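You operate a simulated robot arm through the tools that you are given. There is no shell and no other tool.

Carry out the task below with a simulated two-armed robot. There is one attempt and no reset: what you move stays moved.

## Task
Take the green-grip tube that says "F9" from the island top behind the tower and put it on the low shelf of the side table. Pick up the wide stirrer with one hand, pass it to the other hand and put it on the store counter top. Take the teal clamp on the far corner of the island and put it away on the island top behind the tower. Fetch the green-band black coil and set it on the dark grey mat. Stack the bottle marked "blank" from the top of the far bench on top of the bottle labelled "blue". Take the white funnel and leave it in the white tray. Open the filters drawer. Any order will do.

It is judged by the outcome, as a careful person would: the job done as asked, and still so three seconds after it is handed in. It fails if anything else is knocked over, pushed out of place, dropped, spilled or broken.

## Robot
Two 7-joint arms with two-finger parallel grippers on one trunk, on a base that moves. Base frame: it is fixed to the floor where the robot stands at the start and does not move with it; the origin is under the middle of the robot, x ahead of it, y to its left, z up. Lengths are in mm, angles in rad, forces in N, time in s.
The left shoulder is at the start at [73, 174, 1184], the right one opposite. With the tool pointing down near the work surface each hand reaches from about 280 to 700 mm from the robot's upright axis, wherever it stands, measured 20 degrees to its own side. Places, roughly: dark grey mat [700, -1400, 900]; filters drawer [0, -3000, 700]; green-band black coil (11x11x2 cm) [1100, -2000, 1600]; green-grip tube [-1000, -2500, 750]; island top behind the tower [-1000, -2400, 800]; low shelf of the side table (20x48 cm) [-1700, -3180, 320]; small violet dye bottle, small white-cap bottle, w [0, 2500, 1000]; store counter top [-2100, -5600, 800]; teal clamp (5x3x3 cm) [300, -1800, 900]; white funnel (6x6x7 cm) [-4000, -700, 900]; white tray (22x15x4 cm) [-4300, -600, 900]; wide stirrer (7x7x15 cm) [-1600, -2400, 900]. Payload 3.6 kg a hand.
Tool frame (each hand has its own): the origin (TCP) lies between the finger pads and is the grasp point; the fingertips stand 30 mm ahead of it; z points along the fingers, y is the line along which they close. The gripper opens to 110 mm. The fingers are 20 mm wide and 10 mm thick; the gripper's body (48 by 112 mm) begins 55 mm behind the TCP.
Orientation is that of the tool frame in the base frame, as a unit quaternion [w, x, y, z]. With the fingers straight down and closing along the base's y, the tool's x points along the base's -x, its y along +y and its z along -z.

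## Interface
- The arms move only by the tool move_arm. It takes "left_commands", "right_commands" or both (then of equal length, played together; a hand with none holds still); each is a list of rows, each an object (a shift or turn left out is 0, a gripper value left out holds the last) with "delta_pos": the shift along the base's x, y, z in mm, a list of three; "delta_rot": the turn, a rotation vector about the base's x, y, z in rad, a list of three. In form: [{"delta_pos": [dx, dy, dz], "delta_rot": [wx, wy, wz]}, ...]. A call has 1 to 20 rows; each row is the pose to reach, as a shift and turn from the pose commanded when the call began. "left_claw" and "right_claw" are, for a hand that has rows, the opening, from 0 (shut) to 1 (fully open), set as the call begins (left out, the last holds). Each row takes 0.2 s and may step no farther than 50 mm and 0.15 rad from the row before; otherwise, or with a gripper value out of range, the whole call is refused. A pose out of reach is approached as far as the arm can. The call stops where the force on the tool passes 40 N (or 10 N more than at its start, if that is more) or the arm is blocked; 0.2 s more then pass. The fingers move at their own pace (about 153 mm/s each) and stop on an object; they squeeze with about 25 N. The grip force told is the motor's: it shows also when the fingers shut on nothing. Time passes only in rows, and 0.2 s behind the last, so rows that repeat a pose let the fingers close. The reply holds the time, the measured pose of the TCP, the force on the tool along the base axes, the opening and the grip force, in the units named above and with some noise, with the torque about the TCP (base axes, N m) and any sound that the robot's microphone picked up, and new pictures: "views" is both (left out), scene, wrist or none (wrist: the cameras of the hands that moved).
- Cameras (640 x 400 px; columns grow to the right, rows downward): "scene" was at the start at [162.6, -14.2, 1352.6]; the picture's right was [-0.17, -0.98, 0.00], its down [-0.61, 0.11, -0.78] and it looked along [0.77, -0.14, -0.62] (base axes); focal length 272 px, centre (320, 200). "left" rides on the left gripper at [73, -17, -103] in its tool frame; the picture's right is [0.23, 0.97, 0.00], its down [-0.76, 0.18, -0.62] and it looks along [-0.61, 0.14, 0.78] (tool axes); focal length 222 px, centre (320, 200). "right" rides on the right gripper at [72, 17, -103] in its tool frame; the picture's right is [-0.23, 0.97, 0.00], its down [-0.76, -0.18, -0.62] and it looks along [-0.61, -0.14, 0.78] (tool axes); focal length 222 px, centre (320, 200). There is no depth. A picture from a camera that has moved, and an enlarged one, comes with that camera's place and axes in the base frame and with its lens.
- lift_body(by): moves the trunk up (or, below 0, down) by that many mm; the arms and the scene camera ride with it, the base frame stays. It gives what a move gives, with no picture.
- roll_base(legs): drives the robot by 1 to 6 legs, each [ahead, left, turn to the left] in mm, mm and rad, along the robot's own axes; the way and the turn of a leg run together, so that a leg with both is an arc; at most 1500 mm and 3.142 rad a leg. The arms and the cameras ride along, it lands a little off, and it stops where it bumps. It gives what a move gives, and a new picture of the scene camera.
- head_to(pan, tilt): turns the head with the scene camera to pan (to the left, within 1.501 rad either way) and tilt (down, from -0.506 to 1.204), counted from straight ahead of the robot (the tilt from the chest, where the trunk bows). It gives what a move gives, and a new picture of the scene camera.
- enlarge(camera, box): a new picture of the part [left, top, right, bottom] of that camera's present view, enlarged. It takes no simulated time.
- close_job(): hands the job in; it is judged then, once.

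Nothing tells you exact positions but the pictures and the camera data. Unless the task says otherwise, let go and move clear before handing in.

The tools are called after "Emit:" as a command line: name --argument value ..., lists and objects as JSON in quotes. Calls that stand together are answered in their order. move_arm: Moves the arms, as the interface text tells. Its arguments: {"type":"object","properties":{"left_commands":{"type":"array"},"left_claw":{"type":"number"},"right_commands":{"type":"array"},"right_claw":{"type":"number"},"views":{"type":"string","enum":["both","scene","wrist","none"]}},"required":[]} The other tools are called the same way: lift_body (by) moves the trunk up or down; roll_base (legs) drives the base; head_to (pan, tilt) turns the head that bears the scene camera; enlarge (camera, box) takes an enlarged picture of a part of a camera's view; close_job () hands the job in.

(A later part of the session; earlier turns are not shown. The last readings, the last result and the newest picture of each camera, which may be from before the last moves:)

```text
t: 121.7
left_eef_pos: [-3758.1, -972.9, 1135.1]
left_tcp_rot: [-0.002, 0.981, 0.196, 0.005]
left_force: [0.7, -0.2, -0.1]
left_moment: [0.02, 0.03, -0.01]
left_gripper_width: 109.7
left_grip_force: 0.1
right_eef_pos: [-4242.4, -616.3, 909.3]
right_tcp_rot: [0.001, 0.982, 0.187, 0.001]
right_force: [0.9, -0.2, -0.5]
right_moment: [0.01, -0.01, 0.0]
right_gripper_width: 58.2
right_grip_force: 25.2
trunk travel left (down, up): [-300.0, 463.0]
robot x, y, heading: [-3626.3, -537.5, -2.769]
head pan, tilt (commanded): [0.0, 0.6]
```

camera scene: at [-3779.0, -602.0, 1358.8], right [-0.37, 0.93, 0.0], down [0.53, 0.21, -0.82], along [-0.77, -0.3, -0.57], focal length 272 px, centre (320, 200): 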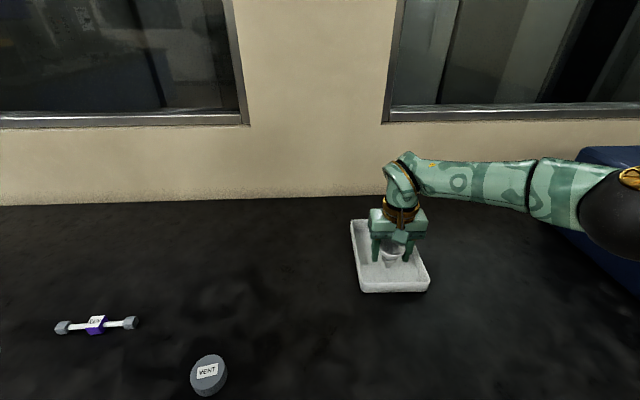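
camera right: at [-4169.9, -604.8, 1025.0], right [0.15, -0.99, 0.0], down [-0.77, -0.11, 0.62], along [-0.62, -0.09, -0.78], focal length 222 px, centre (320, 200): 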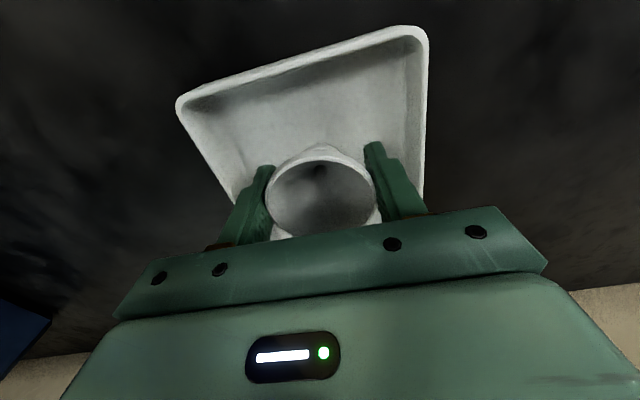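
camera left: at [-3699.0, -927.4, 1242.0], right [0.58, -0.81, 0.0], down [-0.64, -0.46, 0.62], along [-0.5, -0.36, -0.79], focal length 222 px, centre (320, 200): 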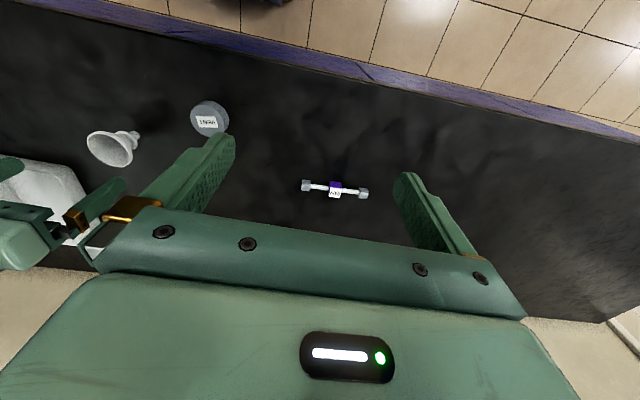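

Emit:
move_arm --right_commands '[{"delta_pos": [0, 0, -1.5]}, {"delta_pos": [0, 0, -3]}, {"delta_pos": [0, 0, -3]}]' --right_claw 0 --views "none"

Emit:
enlarge --camera "scene" --box '[330, 180, 450, 300]'

```text
t: 122.5
left_eef_pos: [-3757.1, -973.7, 1136.0]
left_tcp_rot: [-0.002, 0.981, 0.195, 0.005]
left_force: [-0.6, -1.0, 0.4]
left_moment: [0.01, 0.0, 0.02]
left_gripper_width: 110.2
left_grip_force: 0.1
right_eef_pos: [-4243.3, -616.6, 908.0]
right_tcp_rot: [-0.001, 0.982, 0.187, 0.0]
right_force: [1.2, 1.1, -1.1]
right_moment: [-0.02, 0.02, 0.01]
right_gripper_width: 58.2
right_grip_force: 24.5
trunk travel left (down, up): [-300.0, 463.0]
robot x, y, heading: [-3623.2, -545.5, -2.767]
head pan, tilt (commanded): [0.0, 0.6]
```

```text
3.33 times, centred on (390, 240) of scene
camera zoom: at [-3778.9, -602.0, 1358.8], right [-0.37, 0.93, 0.0], down [0.53, 0.21, -0.82], along [-0.77, -0.3, -0.57], focal length 908 px, centre (87, 67)
```

zoom: 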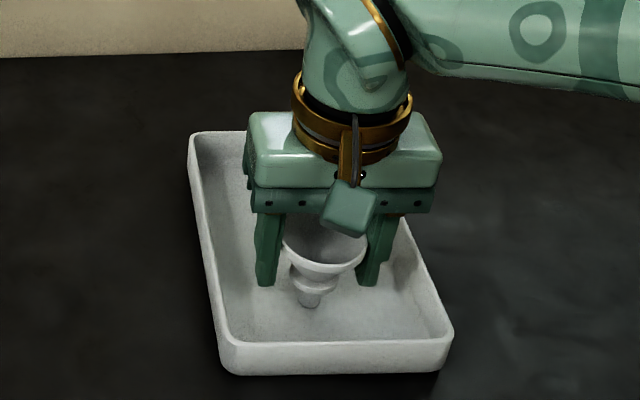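

Emit:
move_arm --right_commands '[{"delta_pos": [0, 0, -1.5]}, {"delta_pos": [0, 0, -3]}, {"delta_pos": [0, 0, -3]}]' --right_claw 0 --views "none"

```text
t: 123.3
left_eef_pos: [-3756.9, -973.8, 1137.6]
left_tcp_rot: [-0.002, 0.981, 0.195, 0.004]
left_force: [0.1, -0.7, -0.9]
left_moment: [0.03, -0.01, 0.01]
left_gripper_width: 109.9
left_grip_force: 0.0
right_eef_pos: [-4243.9, -616.0, 906.4]
right_tcp_rot: [0.0, 0.982, 0.186, -0.001]
right_force: [-1.7, -0.7, 16.6]
right_moment: [-0.04, 0.09, -0.04]
right_gripper_width: 58.2
right_grip_force: 24.5
trunk travel left (down, up): [-300.0, 463.0]
robot x, y, heading: [-3622.4, -542.6, -2.769]
head pan, tilt (commanded): [0.0, 0.6]
```

Contact with the tray floor (≈17 N). Relieving slightly, then opening only partway so the fingers don't push the tray walls.

Emit:
move_arm --right_commands '[{"delta_pos": [0, 0, 1.5]}, {"delta_pos": [0, 0, 1.5]}]' --right_claw 0 --views "none"

Emit:
move_arm --right_commands '[{"delta_pos": [0, 0, 0]}, {"delta_pos": [0, 0, 0]}, {"delta_pos": [0, 0, 0]}]' --right_claw 0.72 --views "both"

Emit:
enlarge --camera "scene" --box '[330, 180, 450, 300]'

```text
t: 123.9
left_eef_pos: [-3757.6, -971.4, 1136.6]
left_tcp_rot: [-0.002, 0.981, 0.194, 0.003]
left_force: [1.0, -0.3, -0.7]
left_moment: [0.02, 0.0, 0.03]
left_gripper_width: 110.0
left_grip_force: 0.0
right_eef_pos: [-4243.8, -616.3, 906.1]
right_tcp_rot: [0.0, 0.982, 0.186, 0.0]
right_force: [-2.7, -0.2, 14.4]
right_moment: [-0.1, 0.23, 0.0]
right_gripper_width: 58.0
right_grip_force: 24.8
trunk travel left (down, up): [-300.0, 463.0]
robot x, y, heading: [-3619.2, -541.2, -2.767]
head pan, tilt (commanded): [0.0, 0.6]
```

```text
t: 124.7
left_eef_pos: [-3757.6, -972.8, 1135.4]
left_tcp_rot: [-0.002, 0.981, 0.194, 0.006]
left_force: [-0.2, -0.2, 0.1]
left_moment: [0.04, -0.02, -0.02]
left_gripper_width: 110.1
left_grip_force: 0.1
right_eef_pos: [-4243.2, -614.2, 906.8]
right_tcp_rot: [-0.001, 0.982, 0.187, 0.001]
right_force: [0.0, 0.5, 0.0]
right_moment: [0.03, 0.0, 0.02]
right_gripper_width: 79.2
right_grip_force: 0.1
trunk travel left (down, up): [-300.0, 463.0]
robot x, y, heading: [-3623.5, -539.7, -2.767]
head pan, tilt (commanded): [0.0, 0.6]
camera scene: at [-3778.9, -602.0, 1358.8], right [-0.37, 0.93, 0.0], down [0.53, 0.21, -0.82], along [-0.77, -0.3, -0.57], focal length 272 px, centre (320, 200)
camera right: at [-4169.8, -605.1, 1009.4], right [0.15, -0.99, 0.0], down [-0.77, -0.11, 0.62], along [-0.62, -0.09, -0.78], focal length 222 px, centre (320, 200)
```

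scene: 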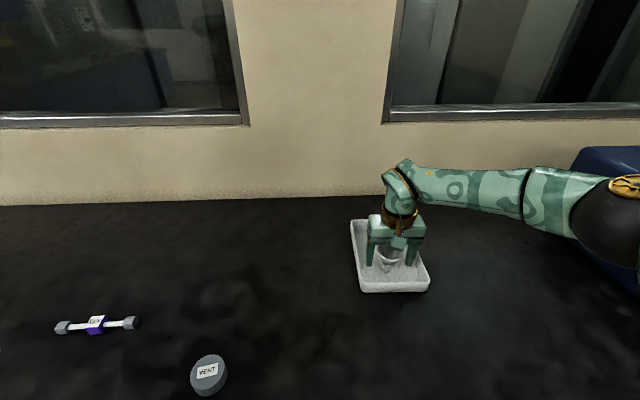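
right: 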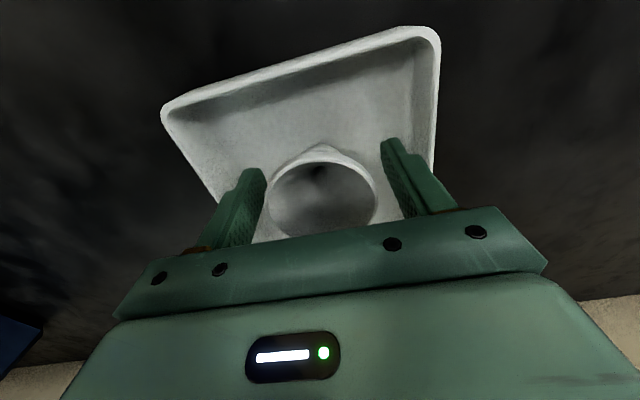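

```text
3.33 times, centred on (390, 240) of scene
camera zoom: at [-3778.9, -602.0, 1358.8], right [-0.37, 0.93, 0.0], down [0.53, 0.21, -0.82], along [-0.77, -0.3, -0.57], focal length 908 px, centre (87, 67)
```

zoom: 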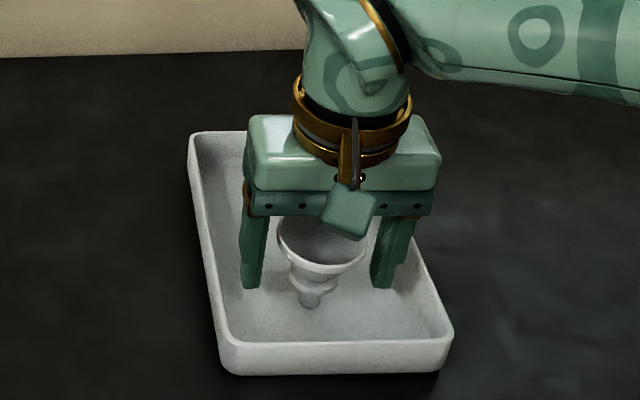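

The funnel stands upright in the tray. I'll raise the right hand straight up and retreat to its carry pose.

Emit:
move_arm --right_commands '[{"delta_pos": [0, 0, 25]}, {"delta_pos": [0, 0, 60]}, {"delta_pos": [0, 0, 95]}, {"delta_pos": [30, 10, 130]}, {"delta_pos": [65, 22, 160]}, {"delta_pos": [105, 35, 185]}, {"delta_pos": [145, 48, 205]}, {"delta_pos": [185, 60, 225]}, {"delta_pos": [225, 75, 235]}, {"delta_pos": [262, 90, 235]}, {"delta_pos": [262, 90, 235]}]' --right_claw 0.72 --views "scene"

Emit:
enlarge --camera "scene" --box '[330, 180, 450, 300]'

```text
t: 127.1
left_eef_pos: [-3757.6, -972.3, 1135.7]
left_tcp_rot: [-0.003, 0.981, 0.195, 0.005]
left_force: [0.6, 0.7, -0.2]
left_moment: [-0.01, -0.02, 0.01]
left_gripper_width: 110.0
left_grip_force: 0.2
right_eef_pos: [-3980.0, -527.2, 1141.1]
right_tcp_rot: [0.0, 0.983, 0.185, 0.0]
right_force: [-0.5, 0.4, 0.5]
right_moment: [-0.02, -0.04, 0.02]
right_gripper_width: 79.4
right_grip_force: 0.0
trunk travel left (down, up): [-300.0, 463.0]
robot x, y, heading: [-3624.0, -542.8, -2.766]
head pan, tilt (commanded): [0.0, 0.6]
camera scene: at [-3779.1, -602.0, 1358.8], right [-0.37, 0.93, 0.0], down [0.53, 0.21, -0.82], along [-0.77, -0.3, -0.57], focal length 272 px, centre (320, 200)
```

scene: 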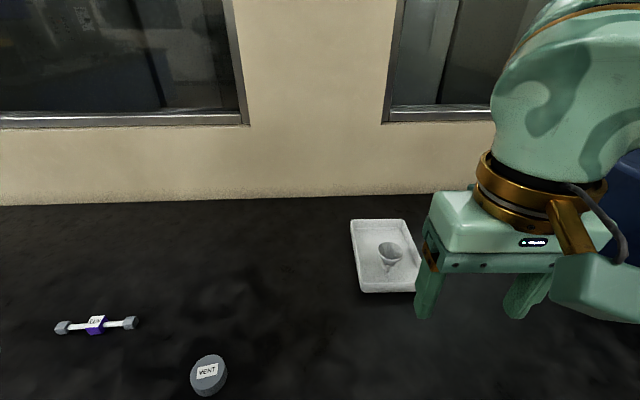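

```text
3.33 times, centred on (390, 240) of scene
camera zoom: at [-3779.1, -602.0, 1358.8], right [-0.37, 0.93, 0.0], down [0.53, 0.21, -0.82], along [-0.77, -0.3, -0.57], focal length 908 px, centre (87, 67)
```

zoom: 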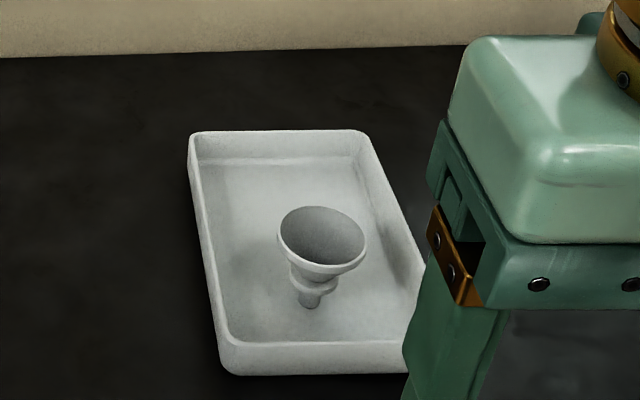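

Funnel is in the tray. Next I'll back out and turn toward the island to inspect the stirrer, tube and clamp area.

Emit:
roll_base --legs '[[-550, 0, 0], [0, 0, 1.589], [600, 0, 0]]'

Emit:
head_to --pan 0.0 --tilt 0.25

Emit:
head_to --pan 0.7 --tilt 0.3

```text
t: 137.0
left_eef_pos: [-2459.0, -1016.5, 1136.4]
left_tcp_rot: [-0.005, 0.54, 0.842, 0.002]
left_force: [-0.2, -0.9, 0.3]
left_moment: [0.0, -0.02, 0.01]
left_gripper_width: 110.1
left_grip_force: 0.0
right_eef_pos: [-2897.2, -1258.7, 1140.4]
right_tcp_rot: [0.0, 0.547, 0.837, 0.001]
right_force: [0.0, -0.5, -0.2]
right_moment: [0.03, 0.01, -0.01]
right_gripper_width: 79.2
right_grip_force: 0.1
trunk travel left (down, up): [-300.0, 463.0]
robot x, y, heading: [-2894.9, -896.0, -1.157]
head pan, tilt (commanded): [0.0, 0.6]
camera scene: at [-2829.6, -1051.0, 1358.7], right [-0.92, -0.4, 0.0], down [-0.23, 0.52, -0.82], along [0.33, -0.76, -0.57], focal length 272 px, centre (320, 200)
```

scene: 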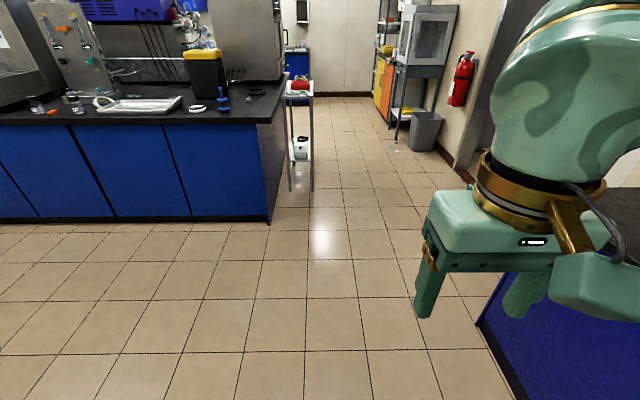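

```text
t: 137.8
left_eef_pos: [-2460.0, -1018.4, 1136.4]
left_tcp_rot: [-0.005, 0.54, 0.842, 0.001]
left_force: [1.2, 0.0, -0.5]
left_moment: [-0.02, -0.01, -0.01]
left_gripper_width: 110.0
left_grip_force: 0.0
right_eef_pos: [-2897.3, -1257.3, 1141.7]
right_tcp_rot: [0.001, 0.548, 0.837, 0.0]
right_force: [-0.7, 0.9, -0.1]
right_moment: [-0.02, 0.0, 0.05]
right_gripper_width: 79.3
right_grip_force: 0.1
trunk travel left (down, up): [-300.0, 463.0]
robot x, y, heading: [-2894.1, -898.4, -1.156]
head pan, tilt (commanded): [0.0, 0.25]
camera scene: at [-2827.8, -1055.0, 1391.0], right [-0.92, -0.4, 0.0], down [-0.1, 0.23, -0.97], along [0.39, -0.89, -0.25], focal length 272 px, centre (320, 200)
```

scene: 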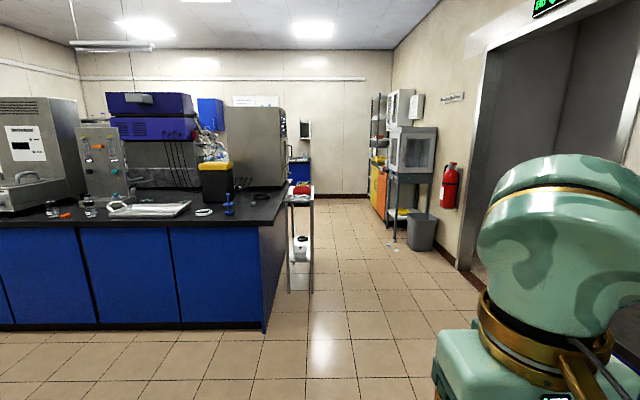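

```text
t: 138.9
left_eef_pos: [-2460.1, -1016.9, 1137.0]
left_tcp_rot: [-0.005, 0.539, 0.842, 0.001]
left_force: [-0.4, -1.0, -0.6]
left_moment: [-0.02, 0.0, -0.01]
left_gripper_width: 109.9
left_grip_force: 0.1
right_eef_pos: [-2897.3, -1258.0, 1141.6]
right_tcp_rot: [0.0, 0.546, 0.838, 0.0]
right_force: [-0.2, -0.7, 0.5]
right_moment: [-0.01, -0.01, 0.03]
right_gripper_width: 78.9
right_grip_force: 0.1
trunk travel left (down, up): [-300.0, 463.0]
robot x, y, heading: [-2897.4, -900.3, -1.161]
head pan, tilt (commanded): [0.7, 0.3]
camera scene: at [-2781.5, -1010.9, 1386.3], right [-0.44, -0.9, 0.0], down [-0.27, 0.13, -0.96], along [0.86, -0.42, -0.3], focal length 272 px, centre (320, 200)
```

scene: 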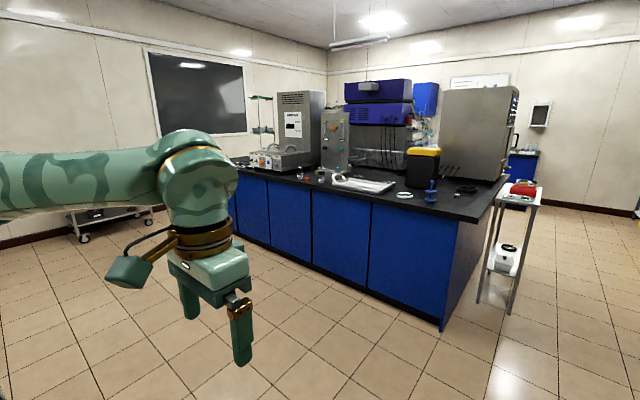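

Emit:
enlarge --camera "scene" --box '[230, 70, 440, 220]'

Emit:
enlarge --camera "scene" --box '[390, 80, 560, 220]'

Emit:
enlarge --camera "scene" --box '[470, 170, 570, 320]'

```text
2.67 times, centred on (335, 145) of scene
camera zoom: at [-2781.5, -1010.9, 1386.3], right [-0.44, -0.9, 0.0], down [-0.27, 0.13, -0.96], along [0.86, -0.42, -0.3], focal length 726 px, centre (280, 347)
```

zoom: 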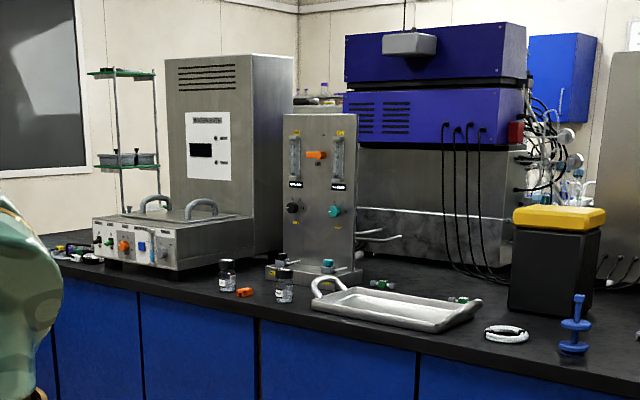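

```text
2.86 times, centred on (475, 150) of scene
camera zoom: at [-2781.5, -1010.9, 1386.3], right [-0.44, -0.9, 0.0], down [-0.27, 0.13, -0.96], along [0.86, -0.42, -0.3], focal length 778 px, centre (-123, 343)
```

zoom: 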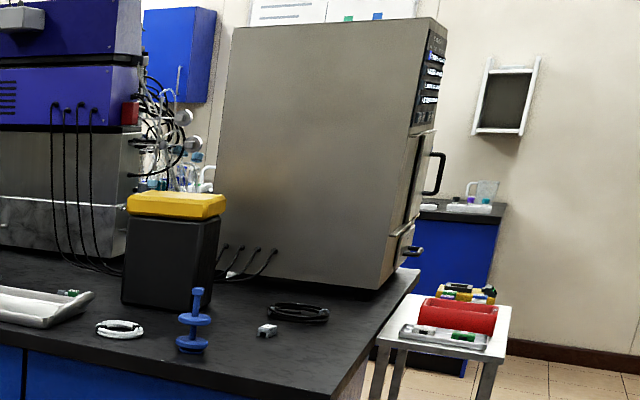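

```text
2.67 times, centred on (520, 245) of scene
camera zoom: at [-2781.5, -1010.9, 1386.3], right [-0.44, -0.9, 0.0], down [-0.27, 0.13, -0.96], along [0.86, -0.42, -0.3], focal length 726 px, centre (-213, 80)
```

zoom: 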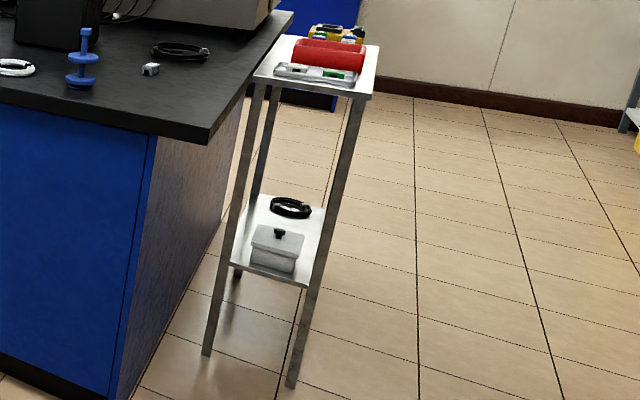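

I now see the island: blue stirrer near this end, silver tray, two green-grip items behind the tray, and the side table with its low shelf at the end. I'll move in front of that end to look closer.

Emit:
roll_base --legs '[[580, 430, -0.018], [500, 430, 0]]'

Emit:
head_to --pan 0.0 --tilt 0.4

Emit:
enlarge --camera "scene" --box '[60, 60, 380, 260]'

Emit:
enlarge --camera "scene" --box '[320, 60, 640, 260]'

```text
t: 146.1
left_eef_pos: [-1256.7, -1698.4, 1137.0]
left_tcp_rot: [-0.005, 0.547, 0.837, 0.002]
left_force: [0.3, -1.0, 0.9]
left_moment: [0.02, 0.02, 0.01]
left_gripper_width: 110.0
left_grip_force: 0.1
right_eef_pos: [-1698.6, -1931.9, 1140.1]
right_tcp_rot: [0.0, 0.554, 0.832, 0.0]
right_force: [-0.2, 0.0, 0.2]
right_moment: [-0.02, 0.02, 0.01]
right_gripper_width: 79.1
right_grip_force: 0.2
trunk travel left (down, up): [-300.0, 463.0]
robot x, y, heading: [-1691.5, -1571.8, -1.182]
head pan, tilt (commanded): [0.7, 0.3]
camera scene: at [-1578.4, -1686.9, 1386.2], right [-0.46, -0.89, 0.0], down [-0.26, 0.14, -0.95], along [0.85, -0.44, -0.3], focal length 272 px, centre (320, 200)
```

scene: 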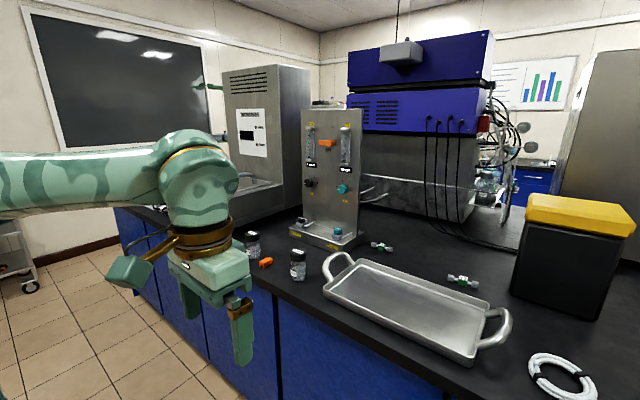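

```text
t: 147.2
left_eef_pos: [-1256.3, -1698.4, 1137.1]
left_tcp_rot: [-0.005, 0.548, 0.837, 0.002]
left_force: [0.0, 0.1, 0.2]
left_moment: [-0.02, -0.03, 0.03]
left_gripper_width: 110.2
left_grip_force: 0.0
right_eef_pos: [-1699.0, -1931.0, 1141.7]
right_tcp_rot: [0.0, 0.555, 0.832, 0.0]
right_force: [-0.6, 0.0, 0.1]
right_moment: [-0.02, 0.01, 0.04]
right_gripper_width: 79.2
right_grip_force: 0.1
trunk travel left (down, up): [-300.0, 463.0]
robot x, y, heading: [-1691.9, -1573.3, -1.178]
head pan, tilt (commanded): [0.0, 0.4]
camera scene: at [-1626.2, -1729.2, 1377.1], right [-0.92, -0.38, 0.0], down [-0.15, 0.36, -0.92], along [0.35, -0.85, -0.39], focal length 272 px, centre (320, 200)
```

scene: 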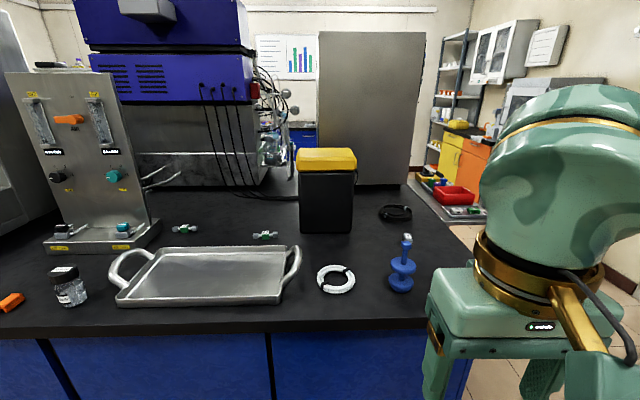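

```text
2.00 times, centred on (220, 160) of scene
camera zoom: at [-1626.2, -1729.2, 1377.1], right [-0.92, -0.38, 0.0], down [-0.15, 0.36, -0.92], along [0.35, -0.85, -0.39], focal length 545 px, centre (520, 280)
```

zoom: 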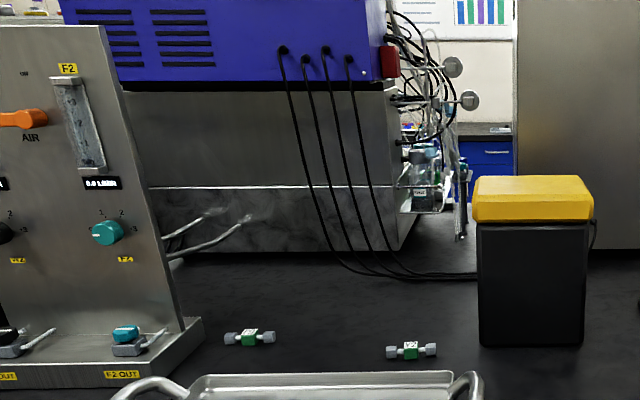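

```text
2.00 times, centred on (480, 160) of scene
camera zoom: at [-1626.2, -1729.2, 1377.1], right [-0.92, -0.38, 0.0], down [-0.15, 0.36, -0.92], along [0.35, -0.85, -0.39], focal length 545 px, centre (0, 280)
```

zoom: 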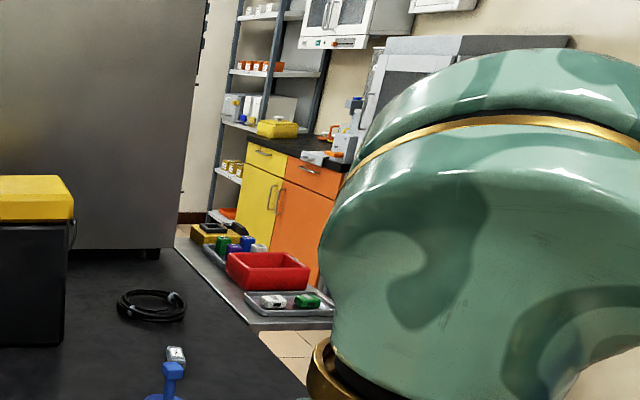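

Emit:
enlarge --camera "scene" --box '[245, 222, 285, 247]'

Emit:
enlarge --camera "scene" --box '[165, 216, 205, 241]'

Emit:
enlarge --camera "scene" --box '[370, 200, 440, 310]'

```text
16.00 times, centred on (265, 234) of scene
camera zoom: at [-1626.2, -1729.2, 1377.1], right [-0.92, -0.38, 0.0], down [-0.15, 0.36, -0.92], along [0.35, -0.85, -0.39], focal length 4359 px, centre (1200, -352)
```

zoom: 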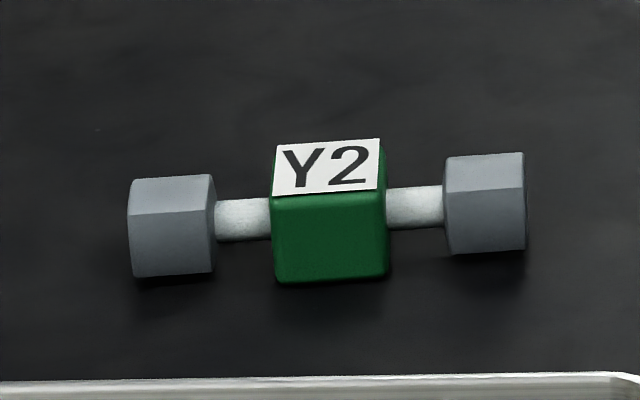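

```text
16.00 times, centred on (185, 228) of scene
camera zoom: at [-1626.2, -1729.2, 1377.1], right [-0.92, -0.38, 0.0], down [-0.15, 0.36, -0.92], along [0.35, -0.85, -0.39], focal length 4359 px, centre (2480, -256)
```

zoom: 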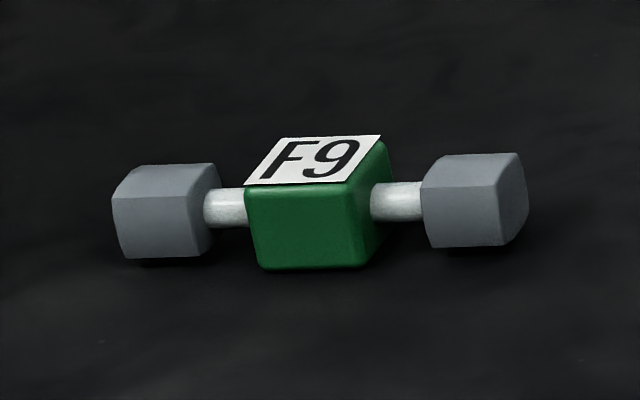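

```text
3.64 times, centred on (405, 255) of scene
camera zoom: at [-1626.2, -1729.2, 1377.1], right [-0.92, -0.38, 0.0], down [-0.15, 0.36, -0.92], along [0.35, -0.85, -0.39], focal length 991 px, centre (11, 0)
```

zoom: 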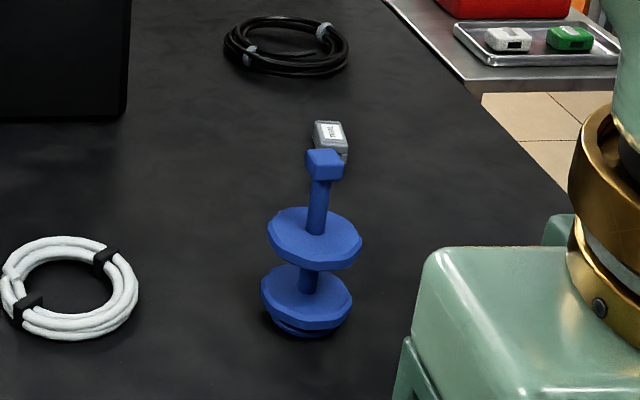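

"F9" is the left green-grip tube (near the flow-meter tower), about 440 mm behind the front edge — a long reach. I'll test how the trunk's height changes my forward reach.

Emit:
lift_body --by -120

Emit:
head_to --pan 0.3 --tilt 0.4

```text
t: 148.7
left_eef_pos: [-1252.1, -1712.1, 1007.3]
left_tcp_rot: [-0.023, 0.543, 0.839, 0.014]
left_force: [0.0, 0.3, 1.0]
left_moment: [-0.02, -0.01, -0.01]
left_gripper_width: 110.0
left_grip_force: 0.0
right_eef_pos: [-1699.7, -1931.3, 1022.1]
right_tcp_rot: [0.001, 0.555, 0.832, 0.0]
right_force: [0.6, 0.1, 0.7]
right_moment: [-0.01, -0.02, -0.01]
right_gripper_width: 79.3
right_grip_force: 0.1
trunk travel left (down, up): [-180.0, 583.0]
robot x, y, heading: [-1688.6, -1571.9, -1.176]
head pan, tilt (commanded): [0.0, 0.4]
```

```text
t: 149.4
left_eef_pos: [-1252.2, -1714.1, 1005.6]
left_tcp_rot: [-0.024, 0.544, 0.839, 0.013]
left_force: [-0.1, 0.0, -0.1]
left_moment: [0.02, -0.02, 0.04]
left_gripper_width: 110.1
left_grip_force: 0.0
right_eef_pos: [-1699.3, -1931.9, 1021.1]
right_tcp_rot: [-0.001, 0.555, 0.832, 0.0]
right_force: [-0.3, -0.2, -0.9]
right_moment: [0.04, -0.03, -0.03]
right_gripper_width: 79.3
right_grip_force: 0.1
trunk travel left (down, up): [-180.0, 583.0]
robot x, y, heading: [-1690.2, -1570.1, -1.182]
head pan, tilt (commanded): [0.3, 0.4]
camera scene: at [-1580.0, -1769.6, 1252.9], right [-0.77, -0.64, 0.0], down [-0.25, 0.3, -0.92], along [0.59, -0.71, -0.39], focal length 272 px, centre (320, 200)
```

scene: 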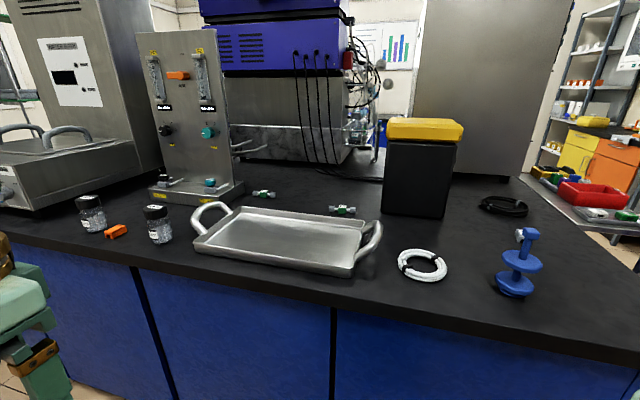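

Lowering the trunk also bows the shoulders ~55 mm forward, which helps. Now a closer look at the tube F9 from here.

Emit:
enlarge --camera "scene" --box '[232, 174, 296, 214]'

Emit:
enlarge --camera "scene" --box '[130, 120, 290, 220]'

```text
10.00 times, centred on (264, 194) of scene
camera zoom: at [-1580.0, -1769.6, 1252.9], right [-0.77, -0.64, 0.0], down [-0.25, 0.3, -0.92], along [0.59, -0.71, -0.39], focal length 2724 px, centre (880, 260)
```

zoom: 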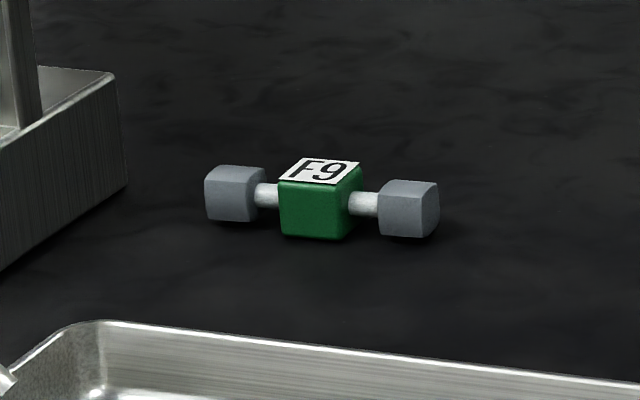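

```text
4.00 times, centred on (210, 170) of scene
camera zoom: at [-1580.0, -1769.6, 1252.9], right [-0.77, -0.64, 0.0], down [-0.25, 0.3, -0.92], along [0.59, -0.71, -0.39], focal length 1090 px, centre (760, 320)
```

zoom: 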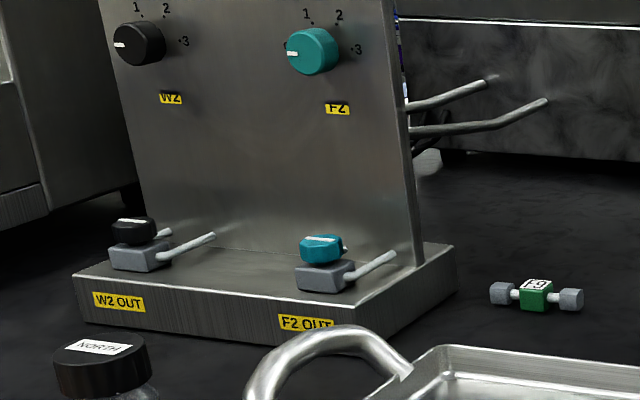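

Tube F9 is at about [-770, -2399]; the right hand will need its tool turned 90° so the fingers close front-to-back on the green block. I'll turn the right tool and pull the left hand up and back before driving in.

Emit:
move_arm --right_commands '[{"delta_pos": [0, 0, 10], "delta_rot": [0, 0, 0.143]}, {"delta_pos": [0, 0, 20], "delta_rot": [0, 0, 0.286]}, {"delta_pos": [0, 0, 30], "delta_rot": [0, 0, 0.428]}, {"delta_pos": [0, 0, 40], "delta_rot": [0, 0, 0.571]}, {"delta_pos": [0, 0, 50], "delta_rot": [0, 0, 0.714]}, {"delta_pos": [0, 0, 60], "delta_rot": [0, 0, 0.857]}, {"delta_pos": [0, 0, 70], "delta_rot": [0, 0, 1.0]}, {"delta_pos": [0, 0, 80], "delta_rot": [0, 0, 1.143]}, {"delta_pos": [0, 0, 80], "delta_rot": [0, 0, 1.286]}, {"delta_pos": [0, 0, 80], "delta_rot": [0, 0, 1.428]}, {"delta_pos": [0, 0, 80], "delta_rot": [0, 0, 1.571]}, {"delta_pos": [0, 0, 80], "delta_rot": [0, 0, 1.571]}]' --left_commands '[{"delta_pos": [-6, 2, 15]}, {"delta_pos": [-12, 5, 30]}, {"delta_pos": [-18, 8, 45]}, {"delta_pos": [-24, 10, 60]}, {"delta_pos": [-30, 12, 75]}, {"delta_pos": [-36, 15, 90]}, {"delta_pos": [-42, 18, 105]}, {"delta_pos": [-48, 20, 120]}, {"delta_pos": [-54, 23, 135]}, {"delta_pos": [-60, 25, 145]}, {"delta_pos": [-65, 27, 150]}, {"delta_pos": [-65, 27, 150]}]' --views "both"

```text
t: 151.8
left_eef_pos: [-1327.4, -1691.6, 1147.3]
left_tcp_rot: [-0.026, 0.543, 0.839, 0.013]
left_force: [0.8, 0.2, -0.1]
left_moment: [-0.01, 0.01, 0.04]
left_gripper_width: 110.1
left_grip_force: 0.1
left hand out of reach, approached as far as the arm can: row 3, 4, 5, 6, 7, 8, 9, 10, 11
right_eef_pos: [-1762.4, -1809.1, 1119.7]
right_tcp_rot: [0.021, -0.138, 0.99, 0.001]
right_force: [6.9, 1.4, -0.9]
right_moment: [-0.01, -0.09, -0.2]
right_gripper_width: 78.6
right_grip_force: 0.0
right hand out of reach, approached as far as the arm can: row 6, 7, 8, 9, 10, 11
trunk travel left (down, up): [-180.0, 583.0]
robot x, y, heading: [-1690.9, -1573.2, -1.174]
head pan, tilt (commanded): [0.3, 0.4]
stopped in row 11 (right hand): the force on the tool passed its limit at 106 N (the readings are from after the stop); the commanded pose is now the measured one
camera scene: at [-1577.6, -1769.5, 1252.5], right [-0.77, -0.64, 0.0], down [-0.25, 0.3, -0.92], along [0.59, -0.71, -0.39], focal length 272 px, centre (320, 200)
camera right: at [-1841.0, -1813.5, 1220.7], right [-0.05, 1.0, 0.01], down [0.75, 0.03, 0.66], along [0.65, 0.04, -0.76], focal length 222 px, centre (320, 200)
camera left: at [-1371.0, -1635.1, 1255.0], right [0.8, 0.6, 0.01], down [0.49, -0.65, 0.58], along [0.35, -0.46, -0.82], focal length 222 px, centre (320, 200)
```

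scene: 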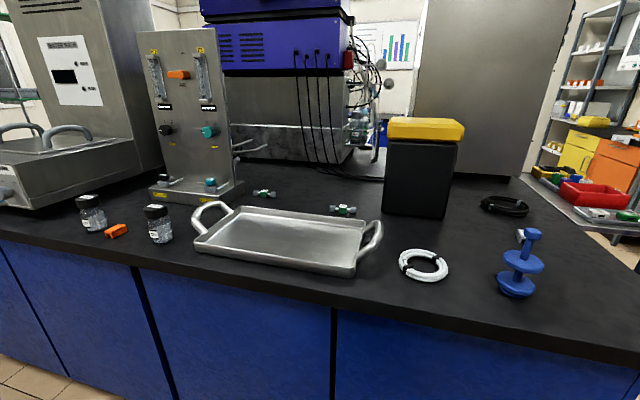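
right: 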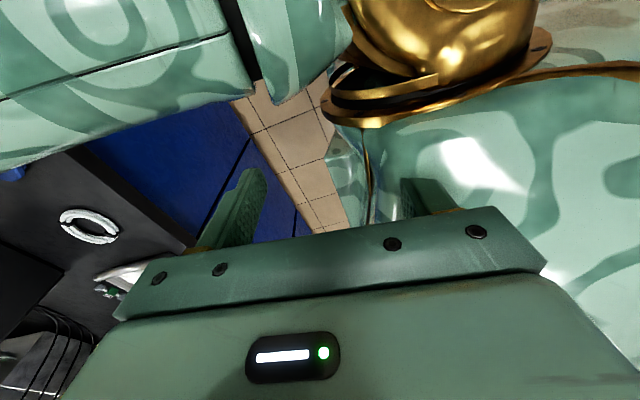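
left: 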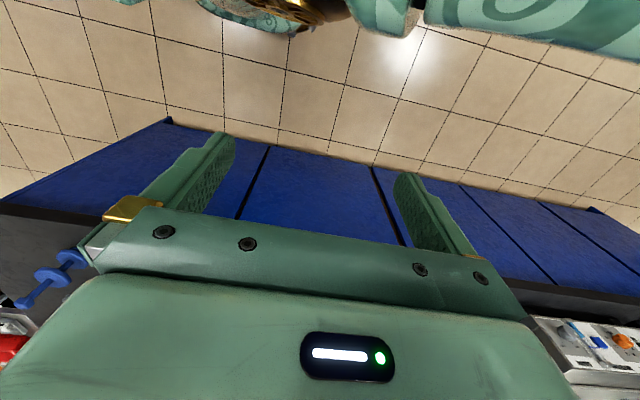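

The turned wrist ran toward my own chest and was stopped. I'll move the right hand forward, away from the body, and see whether this orientation works farther out.

Emit:
move_arm --right_commands '[{"delta_pos": [10, -25, 0]}, {"delta_pos": [19, -46, 0]}, {"delta_pos": [29, -69, 0]}, {"delta_pos": [38, -92, 0]}, {"delta_pos": [50, -120, 0]}, {"delta_pos": [62, -148, 0]}, {"delta_pos": [62, -148, 0]}]' --views "wrist"

```text
t: 153.4
left_eef_pos: [-1330.1, -1689.7, 1146.9]
left_tcp_rot: [-0.024, 0.544, 0.839, 0.013]
left_force: [-0.3, -0.1, -0.6]
left_moment: [-0.01, 0.01, -0.02]
left_gripper_width: 110.0
left_grip_force: 0.1
right_eef_pos: [-1756.6, -1810.0, 1108.7]
right_tcp_rot: [0.021, -0.137, 0.99, 0.002]
right_force: [0.2, 0.4, 0.8]
right_moment: [0.01, -0.01, 0.02]
right_gripper_width: 79.3
right_grip_force: 0.0
right hand out of reach, approached as far as the arm can: row 1, 2, 3, 4, 5, 6, 7
trunk travel left (down, up): [-180.0, 583.0]
robot x, y, heading: [-1692.0, -1571.1, -1.176]
head pan, tilt (commanded): [0.3, 0.4]
camera right: at [-1834.5, -1816.0, 1209.1], right [-0.05, 1.0, 0.01], down [0.75, 0.03, 0.66], along [0.65, 0.04, -0.76], focal length 222 px, centre (320, 200)
```

right: 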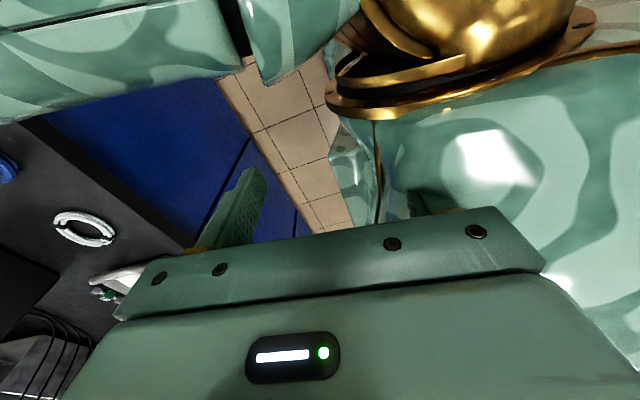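

That yaw direction is at a wrist limit. I'll turn it back to nominal while easing forward.

Emit:
move_arm --right_commands '[{"delta_pos": [0, 0, 0], "delta_rot": [0, 0, -0.14]}, {"delta_pos": [3, -7, 0], "delta_rot": [0, 0, -0.28]}, {"delta_pos": [9, -22, 0], "delta_rot": [0, 0, -0.42]}, {"delta_pos": [16, -38, 0], "delta_rot": [0, 0, -0.56]}, {"delta_pos": [24, -58, 0], "delta_rot": [0, 0, -0.7]}, {"delta_pos": [32, -78, 0], "delta_rot": [0, 0, -0.84]}, {"delta_pos": [40, -98, 0], "delta_rot": [0, 0, -0.98]}, {"delta_pos": [48, -118, 0], "delta_rot": [0, 0, -1.12]}, {"delta_pos": [56, -138, 0], "delta_rot": [0, 0, -1.26]}, {"delta_pos": [56, -138, 0], "delta_rot": [0, 0, -1.4]}, {"delta_pos": [56, -138, 0], "delta_rot": [0, 0, -1.45]}]' --views "wrist"

```text
t: 155.8
left_eef_pos: [-1330.3, -1690.0, 1148.4]
left_tcp_rot: [-0.025, 0.544, 0.838, 0.014]
left_force: [0.0, 0.0, 0.1]
left_moment: [-0.02, 0.03, 0.0]
left_gripper_width: 109.9
left_grip_force: 0.0
right_eef_pos: [-1698.6, -1941.1, 1114.1]
right_tcp_rot: [0.016, 0.555, 0.832, -0.013]
right_force: [-0.6, -0.9, -0.9]
right_moment: [0.02, 0.0, 0.0]
right_gripper_width: 79.3
right_grip_force: 0.1
trunk travel left (down, up): [-180.0, 583.0]
robot x, y, heading: [-1690.3, -1570.2, -1.174]
head pan, tilt (commanded): [0.3, 0.4]
camera right: at [-1710.8, -1863.8, 1215.1], right [0.99, 0.16, 0.01], down [0.12, -0.75, 0.66], along [0.11, -0.65, -0.76], focal length 222 px, centre (320, 200)
```

right: 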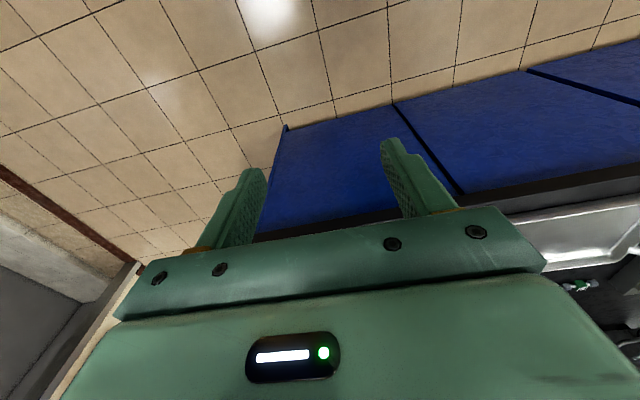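

Nominal again. I'll rather turn the tool the other way once the arm is extended. Now I drive to stand in front of the tower side, tube straight ahead of my right shoulder.

Emit:
roll_base --legs '[[0, 714, 0], [300, 0, 0]]'

Emit:
head_to --pan -0.2 --tilt 0.5

```text
t: 161.3
left_eef_pos: [-557.2, -1677.9, 1146.9]
left_tcp_rot: [-0.024, 0.541, 0.841, 0.014]
left_force: [0.9, 0.0, -0.3]
left_moment: [0.01, 0.04, -0.01]
left_gripper_width: 109.9
left_grip_force: 0.1
right_eef_pos: [-922.0, -1931.5, 1114.5]
right_tcp_rot: [0.016, 0.551, 0.835, -0.013]
right_force: [-0.6, -0.7, -0.5]
right_moment: [0.02, 0.02, -0.03]
right_gripper_width: 79.1
right_grip_force: 0.0
trunk travel left (down, up): [-180.0, 583.0]
robot x, y, heading: [-922.2, -1561.2, -1.172]
head pan, tilt (commanded): [0.3, 0.4]
camera scene: at [-806.2, -1760.1, 1252.6], right [-0.76, -0.65, 0.0], down [-0.25, 0.3, -0.92], along [0.59, -0.7, -0.39], focal length 272 px, centre (320, 200)
```

scene: 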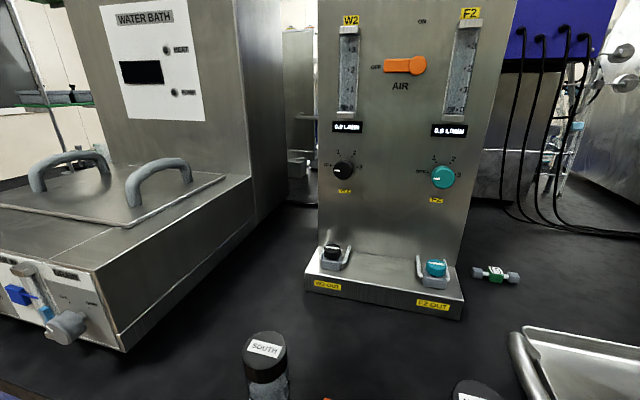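

```text
t: 162.2
left_eef_pos: [-555.7, -1678.4, 1147.4]
left_tcp_rot: [-0.024, 0.541, 0.841, 0.013]
left_force: [-0.2, 0.6, -0.7]
left_moment: [0.0, -0.02, 0.0]
left_gripper_width: 110.1
left_grip_force: 0.1
right_eef_pos: [-922.5, -1930.4, 1114.1]
right_tcp_rot: [0.016, 0.55, 0.835, -0.013]
right_force: [-0.1, -0.5, 0.6]
right_moment: [0.02, 0.03, -0.01]
right_gripper_width: 79.2
right_grip_force: 0.1
trunk travel left (down, up): [-180.0, 583.0]
robot x, y, heading: [-923.7, -1562.7, -1.175]
head pan, tilt (commanded): [-0.201, 0.499]
camera scene: at [-848.1, -1777.6, 1243.7], right [-0.98, -0.2, 0.0], down [-0.1, 0.47, -0.88], along [0.18, -0.86, -0.48], focal length 272 px, centre (320, 200)
```

scene: 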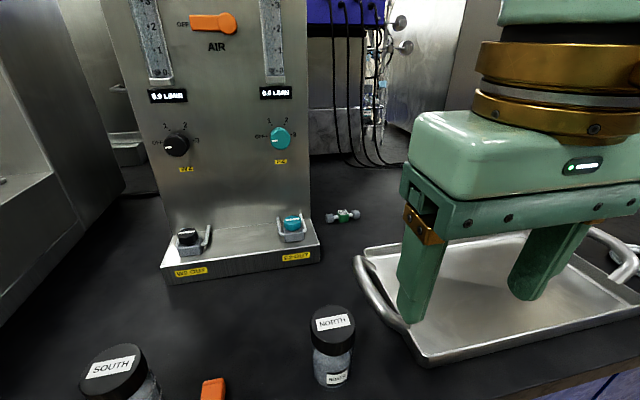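

Emit:
enlarge --camera "scene" --box '[302, 191, 382, 241]'

```text
8.00 times, centred on (342, 216) of scene
camera zoom: at [-848.1, -1777.6, 1243.7], right [-0.98, -0.2, 0.0], down [-0.1, 0.47, -0.88], along [0.18, -0.86, -0.48], focal length 2180 px, centre (144, 72)
```

zoom: 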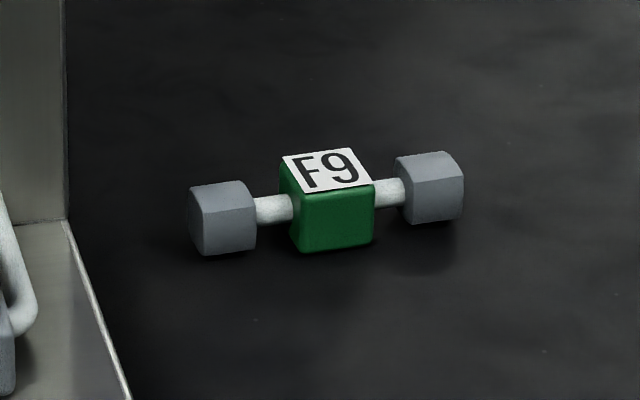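

Emit:
head_to --pan 1.0 --tilt 0.6

```text
t: 163.7
left_eef_pos: [-557.5, -1677.9, 1147.7]
left_tcp_rot: [-0.024, 0.541, 0.841, 0.014]
left_force: [-0.2, -0.8, -0.1]
left_moment: [0.0, 0.02, -0.02]
left_gripper_width: 110.0
left_grip_force: 0.1
right_eef_pos: [-922.2, -1931.4, 1115.2]
right_tcp_rot: [0.016, 0.551, 0.834, -0.013]
right_force: [-0.3, -0.5, 0.3]
right_moment: [0.01, 0.02, -0.02]
right_gripper_width: 79.4
right_grip_force: 0.1
trunk travel left (down, up): [-180.0, 583.0]
robot x, y, heading: [-921.3, -1559.8, -1.168]
head pan, tilt (commanded): [1.0, 0.6]
camera scene: at [-779.3, -1703.4, 1234.6], right [-0.17, -0.99, 0.0], down [-0.56, 0.1, -0.82], along [0.81, -0.14, -0.57], focal length 272 px, centre (320, 200)
```

scene: 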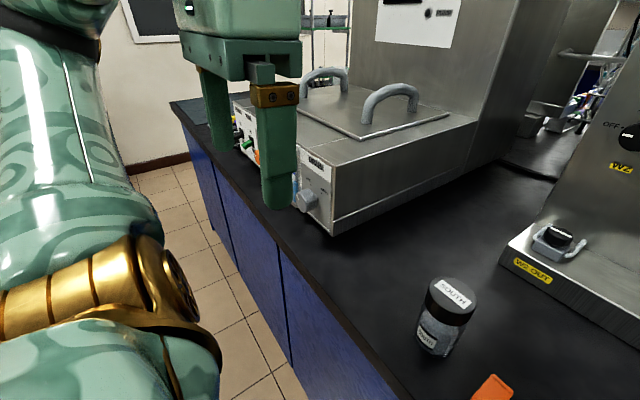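

The left arm would crowd the water bath if I approach square-on. Better: turn left ~1.1 rad so my right shoulder leads toward the island, then come in; that also aligns the fingers' closing direction better.

Emit:
roll_base --legs '[[0, 0, 1.1], [-155, -80, 0]]'

Emit:
head_to --pan -1.0 --tilt 0.6

```text
t: 167.9
left_eef_pos: [-814.7, -1362.0, 1147.4]
left_tcp_rot: [-0.027, 0.018, 0.999, -0.002]
left_force: [0.0, -0.2, 0.7]
left_moment: [0.02, -0.03, 0.01]
left_gripper_width: 110.1
left_grip_force: 0.1
right_eef_pos: [-751.0, -1801.4, 1113.9]
right_tcp_rot: [0.022, 0.028, 0.999, -0.002]
right_force: [0.1, -0.3, 0.4]
right_moment: [0.0, 0.0, -0.01]
right_gripper_width: 79.5
right_grip_force: 0.0
trunk travel left (down, up): [-180.0, 583.0]
robot x, y, heading: [-1077.2, -1634.2, -0.057]
head pan, tilt (commanded): [1.0, 0.6]
camera scene: at [-891.1, -1570.1, 1234.9], right [0.81, -0.59, 0.0], down [-0.33, -0.46, -0.83], along [0.49, 0.67, -0.56], focal length 272 px, centre (320, 200)
```

scene: 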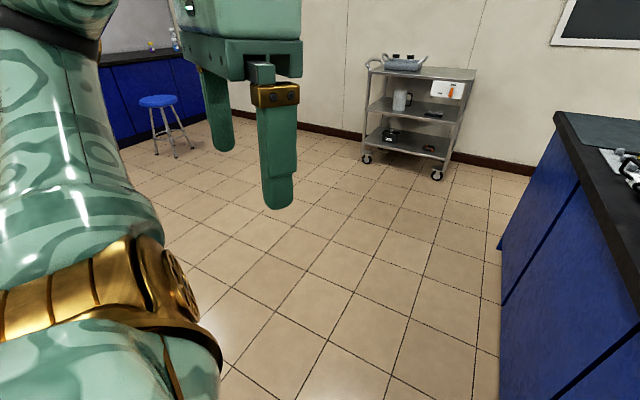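

```text
t: 169.8
left_eef_pos: [-813.2, -1360.5, 1148.6]
left_tcp_rot: [-0.028, 0.016, 0.999, -0.002]
left_force: [0.2, 0.8, -0.2]
left_moment: [0.02, 0.0, -0.01]
left_gripper_width: 110.0
left_grip_force: 0.1
right_eef_pos: [-750.5, -1800.2, 1114.4]
right_tcp_rot: [0.021, 0.028, 0.999, -0.002]
right_force: [0.1, -0.6, 0.7]
right_moment: [0.01, 0.01, 0.04]
right_gripper_width: 79.2
right_grip_force: 0.0
trunk travel left (down, up): [-180.0, 583.0]
robot x, y, heading: [-1078.4, -1634.4, -0.06]
head pan, tilt (commanded): [-1.0, 0.6]
camera scene: at [-898.8, -1718.0, 1234.6], right [-0.87, -0.49, 0.0], down [-0.28, 0.49, -0.82], along [0.4, -0.72, -0.57], focal length 272 px, centre (320, 200)
```

scene: 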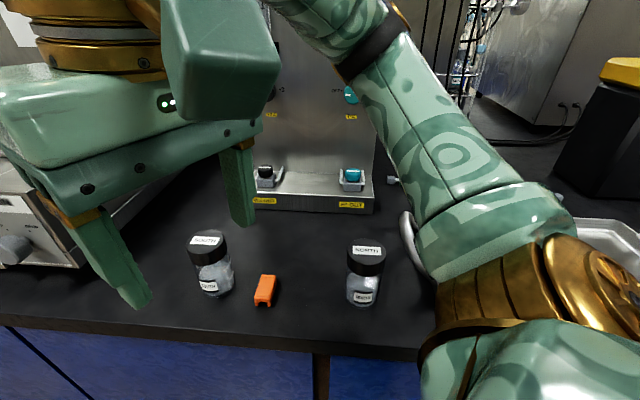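

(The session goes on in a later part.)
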